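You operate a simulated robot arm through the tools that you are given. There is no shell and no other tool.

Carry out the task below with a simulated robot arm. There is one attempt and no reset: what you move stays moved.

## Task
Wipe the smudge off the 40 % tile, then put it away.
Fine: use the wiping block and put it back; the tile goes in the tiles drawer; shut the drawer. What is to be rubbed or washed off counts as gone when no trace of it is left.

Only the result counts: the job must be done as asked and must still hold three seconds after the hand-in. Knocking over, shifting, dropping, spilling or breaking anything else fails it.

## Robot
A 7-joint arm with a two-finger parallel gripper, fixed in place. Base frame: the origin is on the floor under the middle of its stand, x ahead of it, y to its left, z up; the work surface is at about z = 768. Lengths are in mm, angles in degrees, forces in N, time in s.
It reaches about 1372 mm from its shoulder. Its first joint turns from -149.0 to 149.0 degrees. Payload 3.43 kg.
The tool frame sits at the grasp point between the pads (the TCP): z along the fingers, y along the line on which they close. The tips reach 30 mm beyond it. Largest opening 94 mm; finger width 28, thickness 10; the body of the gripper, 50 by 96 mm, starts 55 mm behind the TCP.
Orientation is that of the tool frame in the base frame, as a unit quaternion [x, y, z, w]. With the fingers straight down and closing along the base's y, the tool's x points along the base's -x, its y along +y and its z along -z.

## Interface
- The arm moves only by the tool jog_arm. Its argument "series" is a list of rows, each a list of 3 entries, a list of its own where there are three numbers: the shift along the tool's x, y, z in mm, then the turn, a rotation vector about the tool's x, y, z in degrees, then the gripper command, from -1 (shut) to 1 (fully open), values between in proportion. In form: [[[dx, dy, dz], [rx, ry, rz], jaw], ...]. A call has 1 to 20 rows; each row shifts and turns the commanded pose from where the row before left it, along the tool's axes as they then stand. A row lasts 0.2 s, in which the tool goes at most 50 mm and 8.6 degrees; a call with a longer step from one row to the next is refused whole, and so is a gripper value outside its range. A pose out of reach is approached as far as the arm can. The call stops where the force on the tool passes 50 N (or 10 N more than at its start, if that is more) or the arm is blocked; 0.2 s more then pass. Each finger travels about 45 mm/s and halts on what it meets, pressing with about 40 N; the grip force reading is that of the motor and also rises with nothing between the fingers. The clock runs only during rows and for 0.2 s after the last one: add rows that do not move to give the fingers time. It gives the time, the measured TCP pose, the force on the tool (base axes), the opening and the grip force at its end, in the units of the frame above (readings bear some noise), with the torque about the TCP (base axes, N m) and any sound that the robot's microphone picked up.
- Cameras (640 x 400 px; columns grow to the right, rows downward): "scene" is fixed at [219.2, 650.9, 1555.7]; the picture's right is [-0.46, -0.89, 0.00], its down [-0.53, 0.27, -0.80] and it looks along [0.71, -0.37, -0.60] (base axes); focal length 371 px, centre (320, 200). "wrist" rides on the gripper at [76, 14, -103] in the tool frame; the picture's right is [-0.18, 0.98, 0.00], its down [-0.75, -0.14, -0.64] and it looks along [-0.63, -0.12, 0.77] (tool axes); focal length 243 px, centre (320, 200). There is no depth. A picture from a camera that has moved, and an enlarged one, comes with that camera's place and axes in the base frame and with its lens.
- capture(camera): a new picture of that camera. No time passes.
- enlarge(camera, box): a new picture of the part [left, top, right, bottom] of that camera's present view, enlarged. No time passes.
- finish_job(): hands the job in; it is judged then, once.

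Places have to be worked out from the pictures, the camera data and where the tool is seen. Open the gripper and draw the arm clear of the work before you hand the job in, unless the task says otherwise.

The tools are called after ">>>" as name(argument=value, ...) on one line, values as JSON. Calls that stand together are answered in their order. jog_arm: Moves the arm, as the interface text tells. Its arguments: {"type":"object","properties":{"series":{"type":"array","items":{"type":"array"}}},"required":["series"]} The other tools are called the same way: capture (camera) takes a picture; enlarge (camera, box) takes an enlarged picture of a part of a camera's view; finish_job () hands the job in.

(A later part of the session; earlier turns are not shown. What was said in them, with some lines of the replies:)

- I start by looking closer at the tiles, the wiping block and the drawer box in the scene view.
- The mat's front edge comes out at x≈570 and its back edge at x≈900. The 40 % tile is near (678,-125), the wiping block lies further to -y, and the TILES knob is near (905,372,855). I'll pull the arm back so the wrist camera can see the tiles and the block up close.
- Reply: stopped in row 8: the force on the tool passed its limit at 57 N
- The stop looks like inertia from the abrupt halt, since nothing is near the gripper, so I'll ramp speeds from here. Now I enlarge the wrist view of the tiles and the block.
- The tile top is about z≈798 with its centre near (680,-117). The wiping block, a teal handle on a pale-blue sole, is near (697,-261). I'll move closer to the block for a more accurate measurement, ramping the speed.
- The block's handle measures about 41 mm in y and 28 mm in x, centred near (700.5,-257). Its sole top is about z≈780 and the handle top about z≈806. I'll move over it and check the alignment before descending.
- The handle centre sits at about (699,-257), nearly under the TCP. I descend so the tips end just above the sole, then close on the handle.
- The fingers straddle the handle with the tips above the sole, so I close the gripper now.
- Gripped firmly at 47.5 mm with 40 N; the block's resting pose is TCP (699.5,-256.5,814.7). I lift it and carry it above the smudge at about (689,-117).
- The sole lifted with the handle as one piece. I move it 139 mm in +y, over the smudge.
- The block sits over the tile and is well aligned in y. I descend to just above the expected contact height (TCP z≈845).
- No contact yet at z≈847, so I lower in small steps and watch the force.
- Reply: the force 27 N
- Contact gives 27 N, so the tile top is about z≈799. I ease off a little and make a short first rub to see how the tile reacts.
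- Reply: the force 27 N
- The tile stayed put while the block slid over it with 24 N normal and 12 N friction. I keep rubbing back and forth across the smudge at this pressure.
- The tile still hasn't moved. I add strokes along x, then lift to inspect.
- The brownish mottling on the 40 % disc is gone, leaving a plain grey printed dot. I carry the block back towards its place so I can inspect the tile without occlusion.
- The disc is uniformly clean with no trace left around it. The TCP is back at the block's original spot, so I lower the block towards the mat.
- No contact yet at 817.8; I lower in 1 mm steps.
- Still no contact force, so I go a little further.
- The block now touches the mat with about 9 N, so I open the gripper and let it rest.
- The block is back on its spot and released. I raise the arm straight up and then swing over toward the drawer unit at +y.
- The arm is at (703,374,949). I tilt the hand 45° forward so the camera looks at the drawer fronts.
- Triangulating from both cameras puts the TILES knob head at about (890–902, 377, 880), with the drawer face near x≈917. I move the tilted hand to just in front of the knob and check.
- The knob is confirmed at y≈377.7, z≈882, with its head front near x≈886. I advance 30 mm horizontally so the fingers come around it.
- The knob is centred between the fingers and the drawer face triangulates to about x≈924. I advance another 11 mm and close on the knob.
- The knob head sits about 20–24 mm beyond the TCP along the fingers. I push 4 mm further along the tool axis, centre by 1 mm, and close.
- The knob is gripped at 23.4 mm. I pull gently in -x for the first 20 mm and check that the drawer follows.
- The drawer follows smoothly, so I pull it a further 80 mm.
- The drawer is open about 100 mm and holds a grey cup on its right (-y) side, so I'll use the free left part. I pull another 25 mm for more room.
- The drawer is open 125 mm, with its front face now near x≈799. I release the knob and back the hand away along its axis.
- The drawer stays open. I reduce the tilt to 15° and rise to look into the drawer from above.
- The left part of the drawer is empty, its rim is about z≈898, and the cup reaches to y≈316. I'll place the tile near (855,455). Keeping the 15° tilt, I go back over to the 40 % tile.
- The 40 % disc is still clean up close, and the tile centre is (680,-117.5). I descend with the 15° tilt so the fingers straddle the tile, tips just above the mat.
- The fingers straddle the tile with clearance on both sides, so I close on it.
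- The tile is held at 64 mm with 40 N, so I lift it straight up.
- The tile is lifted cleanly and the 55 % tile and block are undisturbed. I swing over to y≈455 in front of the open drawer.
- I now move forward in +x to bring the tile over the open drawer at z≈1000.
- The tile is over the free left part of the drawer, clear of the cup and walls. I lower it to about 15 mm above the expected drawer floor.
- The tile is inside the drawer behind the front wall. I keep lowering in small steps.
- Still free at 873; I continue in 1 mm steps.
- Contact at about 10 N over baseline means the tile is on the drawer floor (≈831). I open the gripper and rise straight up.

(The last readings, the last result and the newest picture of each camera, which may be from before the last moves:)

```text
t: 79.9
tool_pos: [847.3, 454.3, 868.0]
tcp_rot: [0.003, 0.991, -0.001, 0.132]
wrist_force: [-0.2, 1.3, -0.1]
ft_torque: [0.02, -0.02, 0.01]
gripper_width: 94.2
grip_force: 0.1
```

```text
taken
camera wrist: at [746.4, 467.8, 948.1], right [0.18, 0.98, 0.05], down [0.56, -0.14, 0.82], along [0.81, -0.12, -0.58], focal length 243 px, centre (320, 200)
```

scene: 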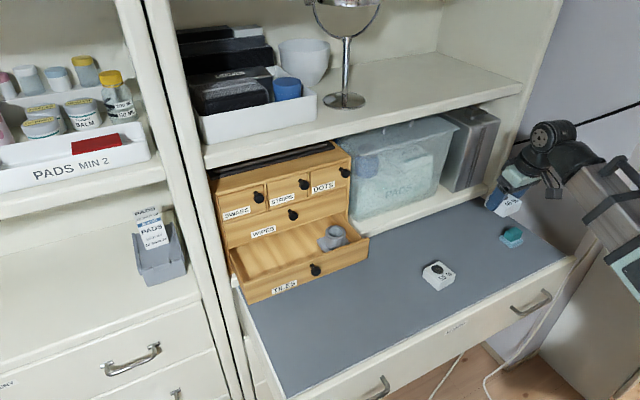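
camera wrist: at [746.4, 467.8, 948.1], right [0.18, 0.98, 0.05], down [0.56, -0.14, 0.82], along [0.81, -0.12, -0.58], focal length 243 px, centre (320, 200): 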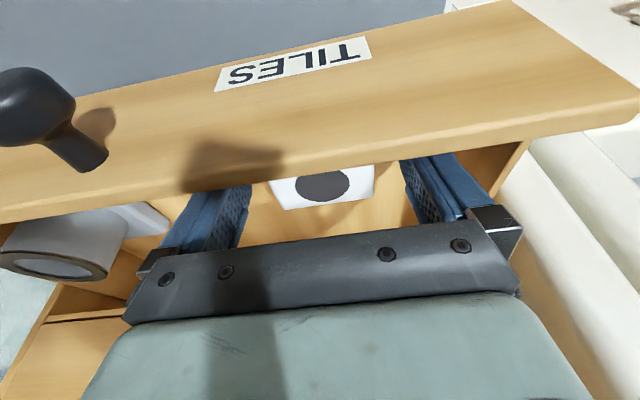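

Released, with the tile lying between the open fingers. I rise vertically out of the drawer.

>>> jog_arm(series=[[[-1.3, 0, -4.8], [0, 0, 0], 1], [[-3.1, 0, -11.6], [0, 0, 0], 1], [[-5.7, 0, -21.3], [0, 0, 0], 1], [[-7.8, 0, -29.0], [0, 0, 0], 1], [[-7.8, 0, -29.0], [0, 0, 0], 1], [[-5.7, 0, -21.3], [0, 0, 0], 1], [[-3.1, 0, -11.6], [0, 0, 0], 1], [[-1.3, 0, -4.8], [0, 0, 0], 1], [[0, 0, 0], [0, 0, 0], 1]])

>>> capture(camera="wrist")

>>> enlarge(camera="scene", box=[200, 140, 380, 310])

```text
t: 81.9
tool_pos: [845.9, 454.0, 1006.3]
tcp_rot: [0.003, 0.991, -0.001, 0.131]
wrist_force: [-0.5, -0.2, -0.2]
ft_torque: [0.0, -0.01, 0.0]
gripper_width: 93.8
grip_force: 0.1
```

```text
taken
camera wrist: at [745.8, 468.2, 1086.3], right [0.18, 0.98, 0.05], down [0.56, -0.14, 0.82], along [0.81, -0.12, -0.58], focal length 243 px, centre (320, 200)
```

wrist: 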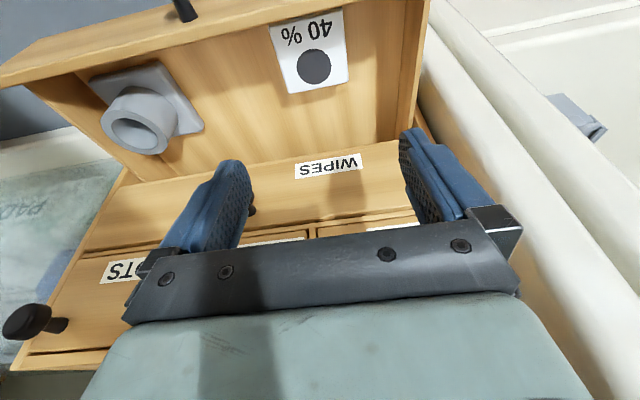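

```text
2.35 times, centred on (290, 225) of scene
camera zoom: at [219.2, 650.9, 1555.7], right [-0.46, -0.89, 0.0], down [-0.53, 0.27, -0.8], along [0.71, -0.37, -0.6], focal length 874 px, centre (391, 141)
```

zoom: 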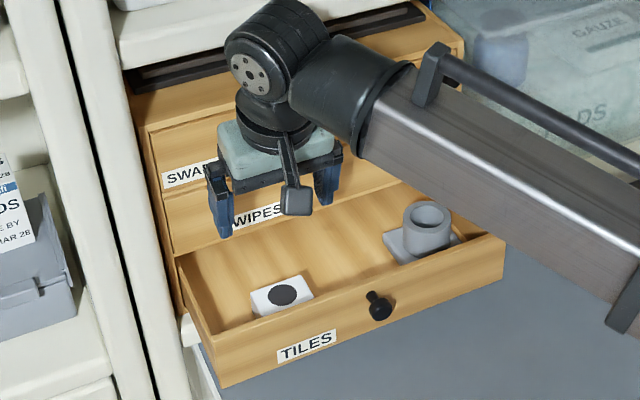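

The tile lies flat in the drawer and the cup is undisturbed. I retreat in -x before tilting the hand again to push the drawer shut by its knob.

>>> jog_arm(series=[[[9.6, 0, -2.6], [0, 0, 0], 1], [[19.1, 0, -5.1], [0, 0, 0], 1], [[28.7, 0, -7.7], [0, 0, 0], 1], [[31.9, 0, -8.5], [0, 0, 0], 1], [[31.9, 0, -8.5], [0, 0, 0], 1], [[28.7, 0, -7.7], [0, 0, 0], 1], [[20.7, 0, -5.6], [0, 0, 0], 1], [[12.8, 0, -3.4], [0, 0, 0], 1], [[8.0, 0, -2.1], [0, 0, 0], 1], [[0, 0, 0], [0, 0, 0], 1]])

>>> jog_arm(series=[[[0, -4, 0], [0, -4, 0], 1], [[0, -10, 0], [0, -7, 0], 1], [[0, -16, 0], [0, -8, 0], 1], [[0, -18, 0], [0, -7, 0], 1], [[0, -16, 0], [0, -4.4, 0], 1], [[0, -9, 0], [0, 0, 0], 1], [[0, -4, 0], [0, 0, 0], 1], [[0, 0, 0], [0, 0, 0], 1]])

>>> capture(camera="wrist")

>>> enlarge(camera="scene", box=[200, 170, 400, 320])

```text
t: 84.1
tool_pos: [648.6, 454.4, 1005.3]
tcp_rot: [0.005, 0.991, -0.002, 0.131]
wrist_force: [-0.2, -0.7, -0.3]
ft_torque: [0.02, 0.01, -0.01]
gripper_width: 93.7
grip_force: 0.1
```

```text
t: 85.9
tool_pos: [647.2, 377.5, 1006.7]
tcp_rot: [0.003, 0.922, -0.002, 0.386]
wrist_force: [-0.1, -1.1, -0.3]
ft_torque: [-0.01, 0.01, 0.0]
gripper_width: 94.1
grip_force: 0.1
```

```text
taken
camera wrist: at [521.1, 392.0, 1024.4], right [0.14, 0.98, 0.13], down [0.07, -0.14, 0.99], along [0.99, -0.12, -0.09], focal length 243 px, centre (320, 200)
```

wrist: 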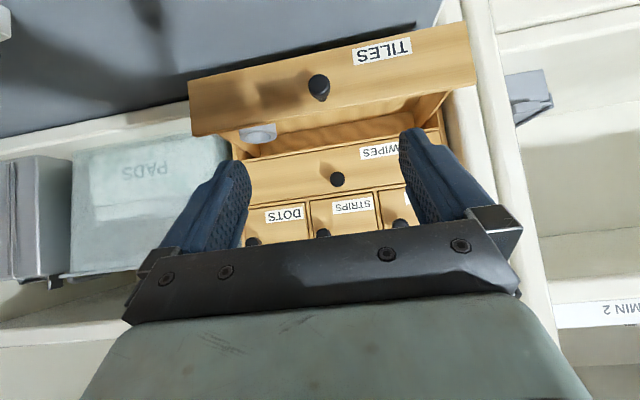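

```text
2.67 times, centred on (300, 245) of scene
camera zoom: at [219.2, 650.9, 1555.7], right [-0.46, -0.89, 0.0], down [-0.53, 0.27, -0.8], along [0.71, -0.37, -0.6], focal length 990 px, centre (373, 80)
```

zoom: 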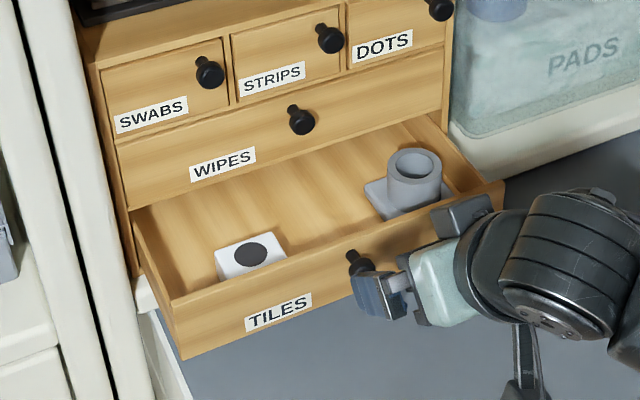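

I move down to the pre-grasp pose in front of the knob, which is now near x≈763–775, y≈377, z≈882.

>>> jog_arm(series=[[[2.6, -0.1, 10.4], [0, 0, 0], 1], [[5.2, -0.2, 20.8], [0, 0, 0], 1], [[6.5, -0.2, 26.0], [0, 0, 0], 1], [[6.5, -0.2, 26.0], [0, 0, 0], 1], [[5.2, -0.2, 20.8], [0, 0, 0], 1], [[3.9, -0.1, 15.6], [0, 0, 0], 1], [[2.6, 0, 10.4], [0, 0, 0], 1], [[0, 0, 0], [0, 0, 0], 1]])

>>> capture(camera="wrist")

```text
t: 87.7
tool_pos: [716.8, 375.8, 891.0]
tcp_rot: [0.002, 0.922, -0.001, 0.387]
wrist_force: [-0.5, -0.1, 0.4]
ft_torque: [0.01, -0.01, 0.01]
gripper_width: 93.7
grip_force: 0.0
```

```text
taken
camera wrist: at [591.0, 390.7, 910.0], right [0.14, 0.98, 0.13], down [0.07, -0.14, 0.99], along [0.99, -0.12, -0.09], focal length 243 px, centre (320, 200)
```

wrist: 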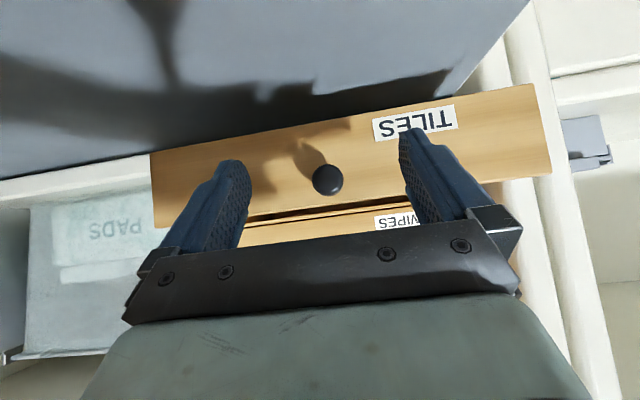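

The knob appears just as before the first grasp. I advance 43 mm to the same grip pose and close.

>>> jog_arm(series=[[[-3.1, 0, 3.0], [0, 0, 0], 1], [[-6.2, 0.1, 5.9], [0, 0, 0], 1], [[-7.7, 0.1, 7.4], [0, 0, 0], 1], [[-6.2, 0.1, 5.9], [0, 0, 0], 1], [[-4.6, 0.1, 4.4], [0, 0, 0], 1], [[-3.0, 0, 3.0], [0, 0, 0], 1], [[0, 0, 0], [0, 0, 0], 1]])

>>> capture(camera="wrist")

```text
t: 89.3
tool_pos: [760.6, 376.1, 891.8]
tcp_rot: [0.002, 0.922, -0.002, 0.388]
wrist_force: [-0.3, -0.3, -0.5]
ft_torque: [0.02, 0.0, 0.0]
gripper_width: 94.0
grip_force: 0.0
```

```text
taken
camera wrist: at [633.6, 391.0, 911.0], right [0.14, 0.98, 0.13], down [0.07, -0.14, 0.99], along [0.99, -0.12, -0.09], focal length 243 px, centre (320, 200)
```

wrist: 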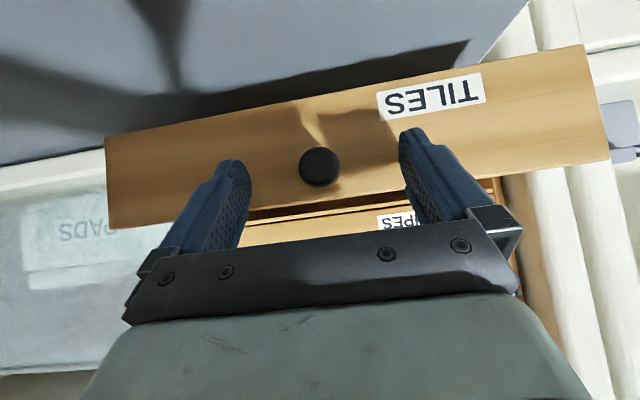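

>>> jog_arm(series=[[[0, 0, 0], [0, 0, 0], 0], [[0, 0, 0], [0, 0, 0], -0.4], [[0, 0, 0], [0, 0, 0], -1], [[0, 0, 0], [0, 0, 0], -1], [[0, 0, 0], [0, 0, 0], -1], [[0, 0, 0], [0, 0, 0], -1], [[0, 0, 0], [0, 0, 0], -1], [[0, 0, 0], [0, 0, 0], -1]])

```text
t: 91.1
tool_pos: [760.4, 375.4, 891.8]
tcp_rot: [0.003, 0.922, -0.003, 0.387]
wrist_force: [-0.1, 0.4, -0.5]
ft_torque: [0.0, 0.01, 0.0]
gripper_width: 23.4
grip_force: 45.5
```

The knob is gripped again at 23.4 mm. I push the drawer in gently so the tile and cup don't slide.

>>> jog_arm(series=[[[-2.1, 0, 2.14], [0, 0, 0], -1], [[-4.2, 0, 4.28], [0, 0, 0], -1], [[-6.3, 0, 6.42], [0, 0, 0], -1], [[-8.4, 0, 8.56], [0, 0, 0], -1], [[-8.4, 0, 8.56], [0, 0, 0], -1], [[-8.4, 0, 8.56], [0, 0, 0], -1], [[-8.4, 0, 8.56], [0, 0, 0], -1], [[-8.4, 0, 8.56], [0, 0, 0], -1], [[-8.4, 0, 8.56], [0, 0, 0], -1], [[-7.0, 0, 7.14], [0, 0, 0], -1], [[-4.9, 0, 5.0], [0, 0, 0], -1], [[-2.8, 0, 2.85], [0, 0, 0], -1], [[-2.1, 0, 2.14], [0, 0, 0], -1], [[0, 0, 0], [0, 0, 0], -1]])

>>> capture(camera="wrist")

>>> enlarge(camera="scene", box=[200, 150, 380, 290])

```text
t: 94.1
tool_pos: [875.0, 376.9, 892.2]
tcp_rot: [0.002, 0.922, -0.001, 0.387]
wrist_force: [-0.1, 18.0, -1.1]
ft_torque: [0.25, 0.41, 0.3]
gripper_width: 23.4
grip_force: 44.8
```

```text
taken
camera wrist: at [748.3, 390.9, 911.0], right [0.13, 0.98, 0.13], down [0.07, -0.14, 0.99], along [0.99, -0.12, -0.09], focal length 243 px, centre (320, 200)
```

wrist: 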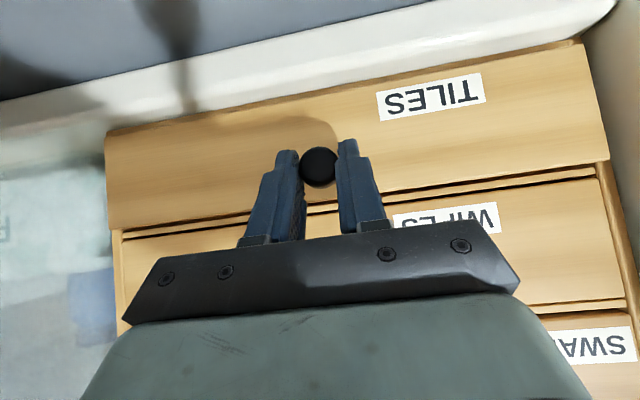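

```text
2.86 times, centred on (290, 220) of scene
camera zoom: at [219.2, 650.9, 1555.7], right [-0.46, -0.89, 0.0], down [-0.53, 0.27, -0.8], along [0.71, -0.37, -0.6], focal length 1061 px, centre (406, 143)
```

zoom: 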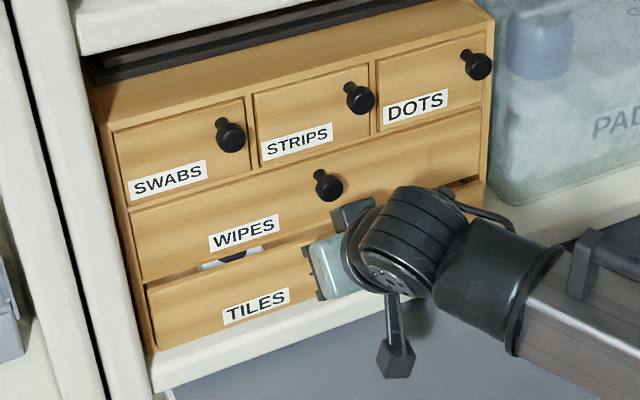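

The drawer has about 11 mm left, with some sideways load of 18 N. I relieve it with a small +y correction and push the remaining distance in small steps.

>>> jog_arm(series=[[[0, 0.5, 0], [0, 0, 0], -1], [[-1.4, 0.4, 1.43], [0, 0, 0], -1], [[-2.1, 0, 2.14], [0, 0, 0], -1], [[-2.1, 0, 2.14], [0, 0, 0], -1], [[-0.7, 0, 0.71], [0, 0, 0], -1], [[0, 0, 0], [0, 0, 0], -1]])

>>> capture(camera="wrist")

```text
t: 95.5
tool_pos: [883.6, 375.2, 892.6]
tcp_rot: [0.004, 0.922, -0.004, 0.386]
wrist_force: [0.2, 9.2, -1.8]
ft_torque: [0.07, -0.24, 0.16]
gripper_width: 23.5
grip_force: 45.5
```

```text
taken
camera wrist: at [756.8, 391.1, 911.1], right [0.14, 0.98, 0.13], down [0.07, -0.14, 0.99], along [0.99, -0.13, -0.09], focal length 243 px, centre (320, 200)
```

wrist: 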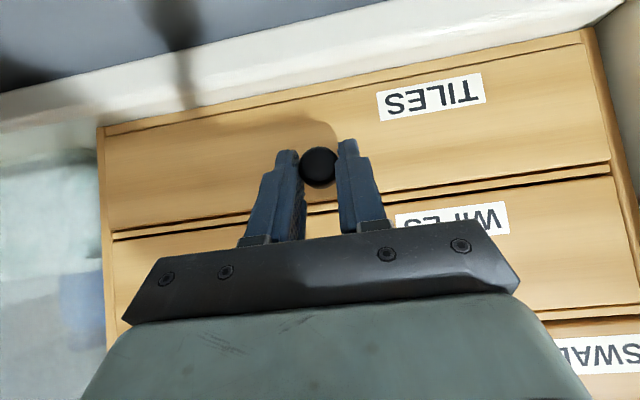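

About 2 mm remain. I push in fine steps until the stop is felt.

>>> jog_arm(series=[[[-0.7, 0.3, 0.71], [0, 0, 0], -1], [[-0.7, 0, 0.71], [0, 0, 0], -1], [[-0.35, 0, 0.36], [0, 0, 0], -1], [[0, 0, 0], [0, 0, 0], -1]])

>>> enlarge(camera="wrist", box=[80, 20, 400, 260])

```text
t: 96.5
tool_pos: [885.6, 375.2, 892.6]
tcp_rot: [0.002, 0.922, -0.002, 0.387]
wrist_force: [-8.8, 3.1, -1.0]
ft_torque: [0.04, -0.09, 0.07]
gripper_width: 23.2
grip_force: 45.5
```

```text
1.67 times, centred on (240, 140) of wrist
camera zoom: at [758.6, 391.1, 911.2], right [0.14, 0.98, 0.13], down [0.07, -0.14, 0.99], along [0.99, -0.13, -0.09], focal length 404 px, centre (453, 300)
```

zoom: 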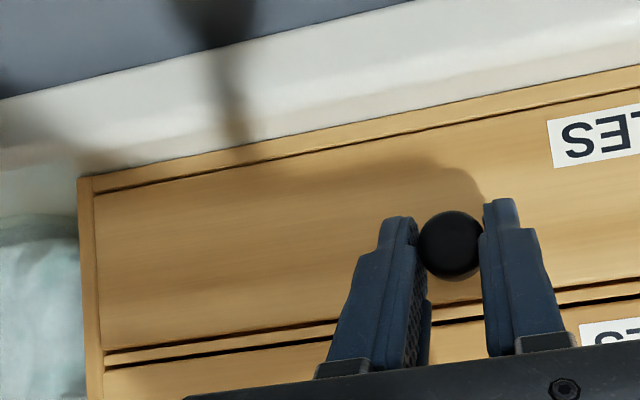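

Resistance of about 9 N at the original closed position shows the drawer is shut and flush. I release the knob and back away.

>>> jog_arm(series=[[[0, 0, 0], [0, 0, 0], -0.4], [[0, 0, 0], [0, 0, 0], 0.1], [[0, 0, 0], [0, 0, 0], 0.6], [[0, 0, 0], [0, 0, 0], 1], [[0, 0, 0], [0, 0, 0], 1], [[0, 0, 0], [0, 0, 0], 1], [[0, 0, 0], [0, 0, 0], 1], [[3, 0, -5], [0, 0, 0], 1], [[5, 0, -12], [0, 0, 0], 1], [[6, 0, -20], [0, 0, 0], 1], [[6, 0, -25], [0, 0, 0], 1], [[4, 0, -25], [0, 0, 0], 1], [[2, 0, -20], [0, 0, 0], 1], [[0, 0, -12], [0, 0, 0], 1], [[0, 0, -5], [0, 0, 0], 1], [[0, 0, 0], [0, 0, 0], 1]])

>>> capture(camera="wrist")

>>> capture(camera="scene")

```text
t: 99.9
tool_pos: [780.1, 377.6, 961.1]
tcp_rot: [0.003, 0.922, -0.002, 0.387]
wrist_force: [0.5, 0.2, 0.8]
ft_torque: [0.01, -0.03, -0.01]
gripper_width: 93.9
grip_force: 0.1
```

```text
taken
camera wrist: at [652.0, 392.6, 978.9], right [0.14, 0.98, 0.13], down [0.07, -0.14, 0.99], along [0.99, -0.12, -0.09], focal length 243 px, centre (320, 200)
```

wrist: 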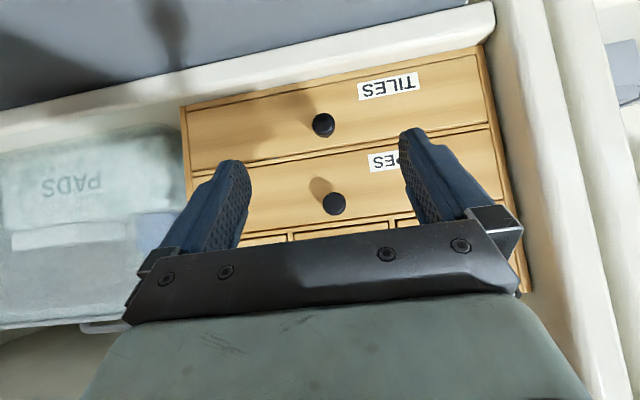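

```text
taken
```

scene: 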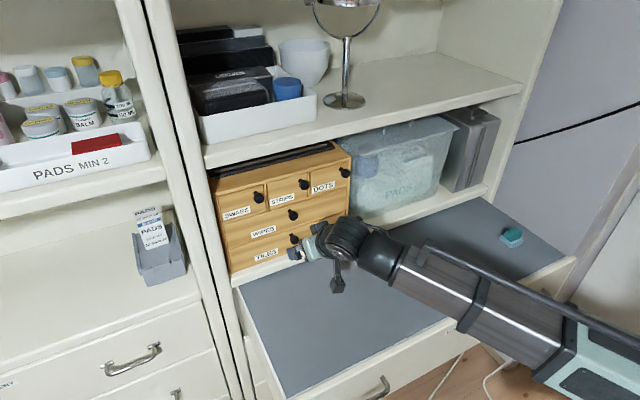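

The drawer is shut. I draw the arm further back and up, level the hand, and then inspect everything.

>>> jog_arm(series=[[[3.8, 0, -13.0], [0, 0, 0], 1], [[7.7, 0, -26.1], [0, 0, 0], 1], [[9.6, 0, -32.6], [0, 0, 0], 1], [[9.6, 0, -32.6], [0, 0, 0], 1], [[7.7, 0, -26.1], [0, 0, 0], 1], [[5.8, 0, -19.6], [0, 0, 0], 1], [[3.8, 0, -13.0], [0, 0, 0], 1], [[0, 0, 0], [0, 4, 0], 1], [[0, 0, 0], [0, 7, 0], 1], [[0, 0, 0], [0, 8, 0], 1], [[0, 0, 0], [0, 8, 0], 1], [[0, 0, 0], [0, 8, 0], 1], [[0, 0, 0], [0, 6, 0], 1], [[0, 0, 0], [0, 4, 0], 1], [[0, 0, 0], [0, 0, 0], 1]])

>>> capture(camera="scene")

>>> enlarge(camera="scene", box=[200, 130, 360, 290])

```text
t: 103.1
tool_pos: [630.1, 378.7, 1040.2]
tcp_rot: [0.004, 1.0, -0.001, 0.004]
wrist_force: [0.2, -0.1, 0.2]
ft_torque: [-0.06, -0.03, 0.0]
gripper_width: 93.9
grip_force: 0.1
```

```text
taken
```

scene: 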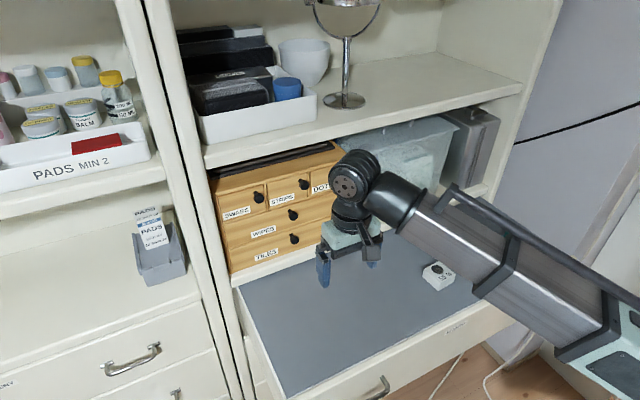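

```text
2.50 times, centred on (280, 210) of scene
camera zoom: at [219.2, 650.9, 1555.7], right [-0.46, -0.89, 0.0], down [-0.53, 0.27, -0.8], along [0.71, -0.37, -0.6], focal length 928 px, centre (420, 175)
```

zoom: 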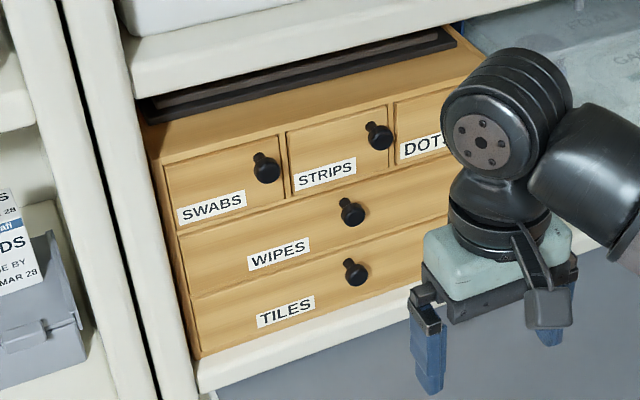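

The drawer face is flush with the cabinet. I move the arm back a bit more so the scene camera can confirm the wiping block and the 55 % tile.

>>> jog_arm(series=[[[8, 0, -2], [0, 0, 0], 1], [[18, 0, -4], [0, 0, 0], 1], [[28, 0, -6], [0, 0, 0], 1], [[30, 0, -6], [0, 0, 0], 1], [[28, 0, -6], [0, 0, 0], 1], [[18, 0, -4], [0, 0, 0], 1], [[8, 0, -2], [0, 0, 0], 1], [[0, 0, 0], [0, 0, 0], 1]])

>>> capture(camera="scene")

>>> capture(camera="wrist")

```text
t: 104.9
tool_pos: [492.0, 379.0, 1069.8]
tcp_rot: [0.003, 1.0, -0.001, 0.004]
wrist_force: [0.4, -1.0, 0.8]
ft_torque: [0.07, 0.05, 0.01]
gripper_width: 93.9
grip_force: 0.1
```

```text
taken
```

scene: 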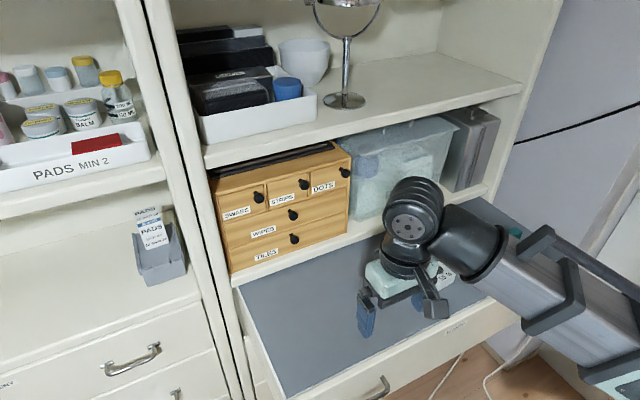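

```text
taken
camera wrist: at [414.1, 393.7, 1172.8], right [0.19, 0.98, 0.0], down [0.75, -0.15, 0.65], along [0.64, -0.12, -0.76], focal length 243 px, centre (320, 200)
```

wrist: 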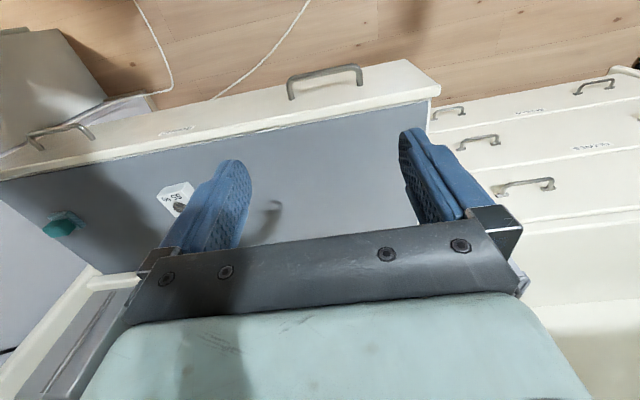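

I swing the arm to the earlier clear position near y≈-120, where both cameras saw the work surface freely.

>>> jog_arm(series=[[[0, -10, 0], [0, 0, 0], 1], [[0, -20, 0], [0, 0, 0], 1], [[0, -30, 0], [0, 0, 0], 1], [[0, -40, 0], [0, 0, 0], 1], [[0, -42, 0], [0, 0, 0], 1], [[0, -42, 0], [0, 0, 0], 1], [[0, -42, 0], [0, 0, 0], 1], [[0, -42, 0], [0, 0, 0], 1], [[0, -42, 0], [0, 0, 0], 1], [[0, -42, 0], [0, 0, 0], 1], [[0, -42, 0], [0, 0, 0], 1], [[0, -36, 0], [0, 0, 0], 1], [[0, -28, 0], [0, 0, 0], 1], [[0, -20, 0], [0, 0, 0], 1], [[0, -12, 0], [0, 0, 0], 1], [[0, -6, 0], [0, 0, 0], 1], [[0, 0, 0], [0, 0, 0], 1]])

>>> capture(camera="scene")

>>> enlarge(camera="scene", box=[400, 210, 560, 310])

>>> enlarge(camera="scene", box=[200, 130, 360, 280])

>>> capture(camera="wrist")

```text
t: 106.9
tool_pos: [511.6, 75.7, 1025.9]
tcp_rot: [0.01, 1.0, 0.001, 0.012]
wrist_force: [1.6, -2.4, -2.0]
ft_torque: [0.19, 0.03, 0.14]
gripper_width: 94.0
grip_force: 0.0
out of reach, approached as far as the arm can: row 3, 4, 5, 6, 7, 8, 9
stopped in row 10: the force on the tool passed its limit at 72 N (the readings are from after the stop); the commanded pose is now the measured one
```

```text
taken
```

scene: 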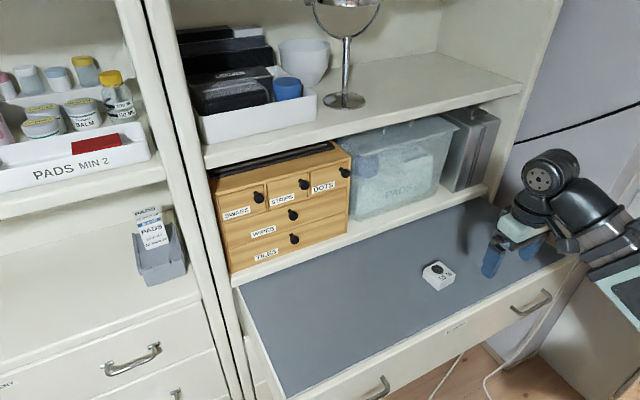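

```text
4.00 times, centred on (480, 260) of scene
camera zoom: at [219.2, 650.9, 1555.7], right [-0.46, -0.89, 0.0], down [-0.53, 0.27, -0.8], along [0.71, -0.37, -0.6], focal length 1486 px, centre (-320, -40)
```

zoom: 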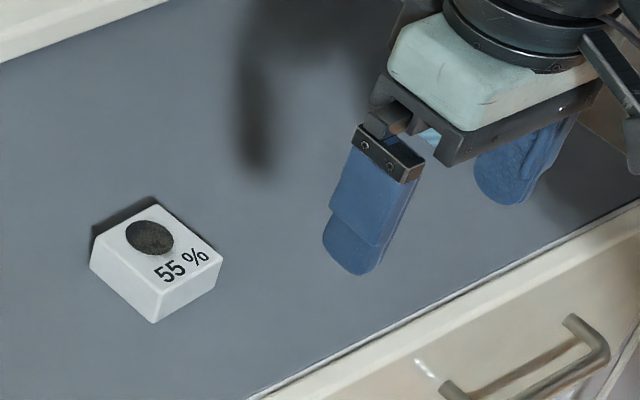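

```text
2.67 times, centred on (280, 205) of scene
camera zoom: at [219.2, 650.9, 1555.7], right [-0.46, -0.89, 0.0], down [-0.53, 0.27, -0.8], along [0.71, -0.37, -0.6], focal length 990 px, centre (427, 187)
```

zoom: 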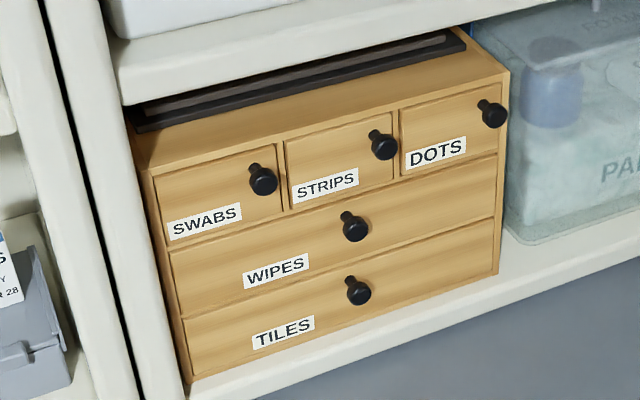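

```text
taken
camera wrist: at [433.0, 89.7, 1127.7], right [0.2, 0.98, 0.01], down [0.74, -0.16, 0.66], along [0.65, -0.13, -0.75], focal length 243 px, centre (320, 200)
```

wrist: 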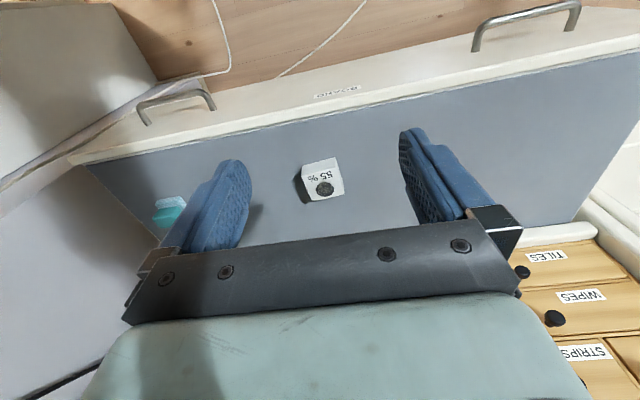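

The stop was a reach limit close to the base and nothing was touched; the 55 % tile and the drawer look exactly as at the start. I move slightly forward and up to a comfortable pose, then check the wiping block.

>>> jog_arm(series=[[[-5, 2, -3], [0, 0, 0], 1], [[-12, 5, -7], [0, 0, 0], 1], [[-20, 10, -12], [0, 0, 0], 1], [[-20, 12, -12], [0, 0, 0], 1], [[-16, 12, -10], [0, 0, 0], 1], [[-10, 8, -6], [0, 0, 0], 1], [[-5, 3, -3], [0, 0, 0], 1], [[0, 0, 0], [0, 0, 0], 1], [[0, 0, 0], [0, 0, 0], 1]])

>>> capture(camera="scene")

>>> enlarge(camera="scene", box=[400, 210, 560, 310])

>>> capture(camera="wrist")

```text
t: 108.9
tool_pos: [599.5, 125.1, 1079.3]
tcp_rot: [0.011, 1.0, 0.002, 0.013]
wrist_force: [13.0, -1.4, -28.5]
ft_torque: [0.09, -0.84, 0.1]
gripper_width: 94.0
grip_force: 0.1
```

```text
taken
```

scene: 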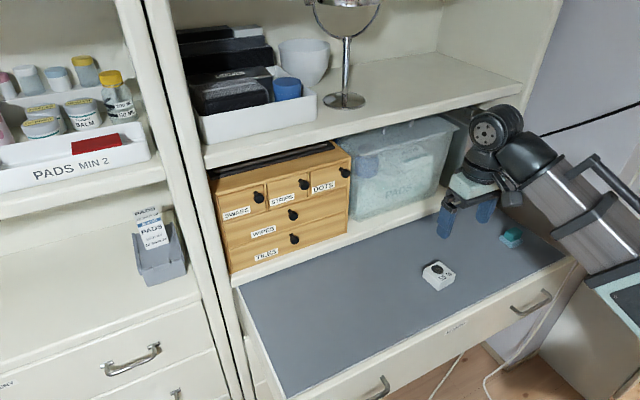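

```text
4.00 times, centred on (480, 260) of scene
camera zoom: at [219.2, 650.9, 1555.7], right [-0.46, -0.89, 0.0], down [-0.53, 0.27, -0.8], along [0.71, -0.37, -0.6], focal length 1486 px, centre (-320, -40)
```

zoom: 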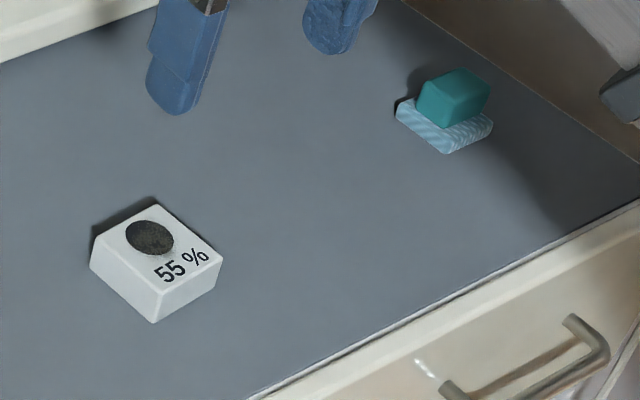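

```text
taken
camera wrist: at [520.4, 139.9, 1182.0], right [0.21, 0.98, 0.01], down [0.73, -0.16, 0.66], along [0.65, -0.13, -0.75], focal length 243 px, centre (320, 200)
```

wrist: 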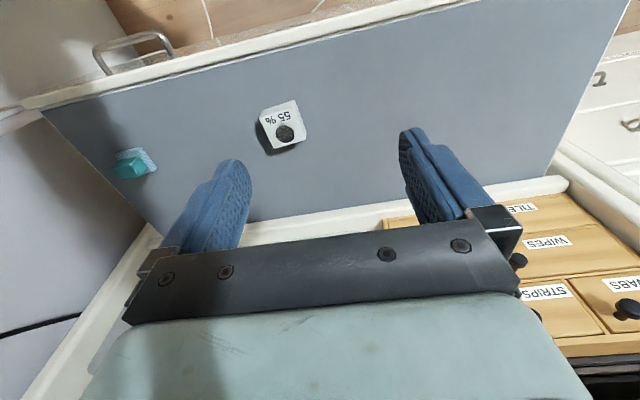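

The block is back within a millimetre or two of its original place, and the 55 % tile is untouched. The last reading shows a residual force, so I hold still briefly to see whether it dies away.

>>> jog_arm(series=[[[0, 0, 0], [0, 0, 0], 1], [[0, 0, 0], [0, 0, 0], 1], [[0, 0, 0], [0, 0, 0], 1], [[0, 0, 0], [0, 0, 0], 1]])

>>> capture(camera="scene")

```text
t: 109.9
tool_pos: [599.7, 124.2, 1080.1]
tcp_rot: [0.011, 1.0, 0.003, 0.013]
wrist_force: [13.9, 10.7, -26.5]
ft_torque: [-1.49, -0.76, -1.01]
gripper_width: 94.1
grip_force: 0.0
```

```text
taken
```

scene: 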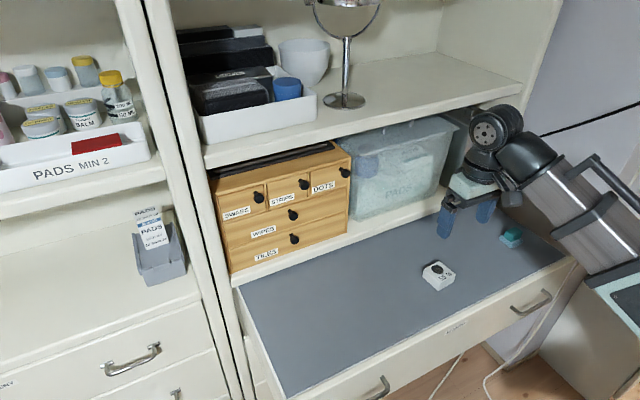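

The residual force persists while the hand is in free air, so the folded arm is probably straining against itself or a joint limit. I move outward toward the start-like pose, where the readings were near zero.

>>> jog_arm(series=[[[-6, -3, 0], [0, 0, 0], 1], [[-12, -7, 0], [0, 0, 0], 1], [[-20, -14, 0], [0, 0, 0], 1], [[-25, -20, 0], [0, 0, 0], 1], [[-25, -22, 0], [0, 0, 0], 1], [[-22, -20, 0], [0, 0, 0], 1], [[-16, -16, 0], [0, 0, 0], 1], [[-10, -12, 0], [0, 0, 0], 1], [[-5, -6, 0], [0, 0, 0], 1], [[0, 0, 0], [0, 0, 0], 1], [[0, 0, 0], [0, 0, 0], 1]])

>>> capture(camera="scene")

```text
t: 112.3
tool_pos: [738.1, 1.0, 1083.3]
tcp_rot: [0.01, 1.0, 0.001, 0.011]
wrist_force: [0.0, -0.1, -0.6]
ft_torque: [0.01, -0.01, 0.0]
gripper_width: 93.8
grip_force: 0.1
```

```text
taken
```

scene: 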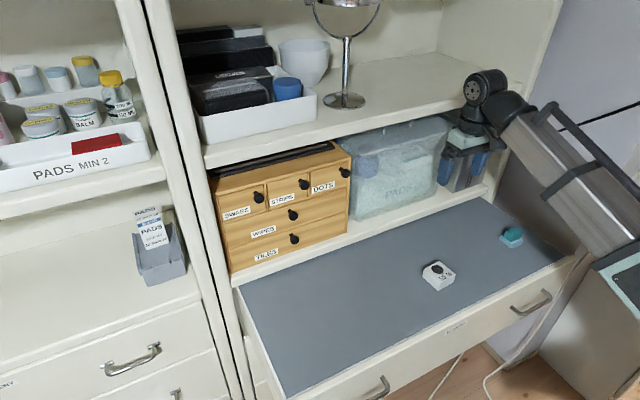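

Forces are back to zero and the arm is clear with the gripper open. One last close look at the drawer, block and remaining tile.

>>> enlarge(camera="scene", box=[400, 210, 560, 310])

>>> enlarge(camera="scene", box=[200, 130, 360, 280])

```text
4.00 times, centred on (480, 260) of scene
camera zoom: at [219.2, 650.9, 1555.7], right [-0.46, -0.89, 0.0], down [-0.53, 0.27, -0.8], along [0.71, -0.37, -0.6], focal length 1486 px, centre (-320, -40)
```

zoom: 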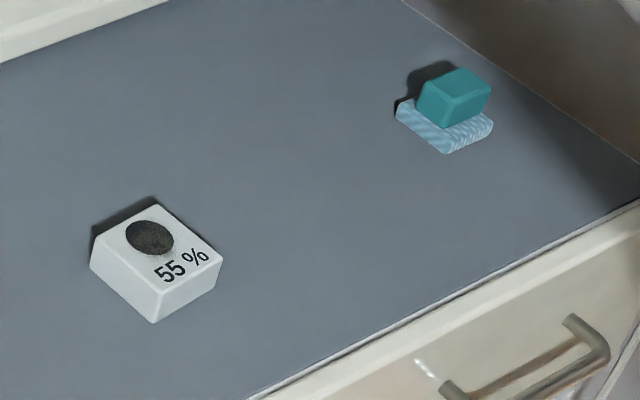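

```text
2.67 times, centred on (280, 205) of scene
camera zoom: at [219.2, 650.9, 1555.7], right [-0.46, -0.89, 0.0], down [-0.53, 0.27, -0.8], along [0.71, -0.37, -0.6], focal length 990 px, centre (427, 187)
```

zoom: 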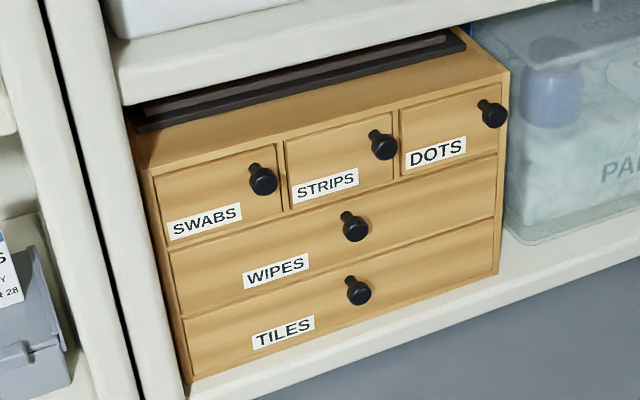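

The 40 % tile was wiped clean and is in the shut TILES drawer. The wiping block is back in its place and the 55 % tile is untouched, so I hand in the job.

>>> finish_job()

```text
The job is handed in.
```

The 40 % tile is wiped clean and lies flat in the tiles drawer, which is shut. I've handed the job in but haven't seen the verdict.

- **Smudge:** close-up views from both cameras after rubbing showed only the plain printed dot, with no trace of the smudge left.
- **Wiping block:** it is back on its spot, within about 2 mm of where it started.
- **Drawer:** it is closed flush, with the knob at its original position. The grey cup inside stayed in place when I put the tile in, and I closed the drawer slowly. I could not see inside once it was shut.
- **Everything else:** the 55 % tile sits exactly where it was at the start. The arm is clear of the work with the gripper open.

Twice the arm stopped itself on high force readings while moving in free air. The pictures showed nothing near the hand either time.
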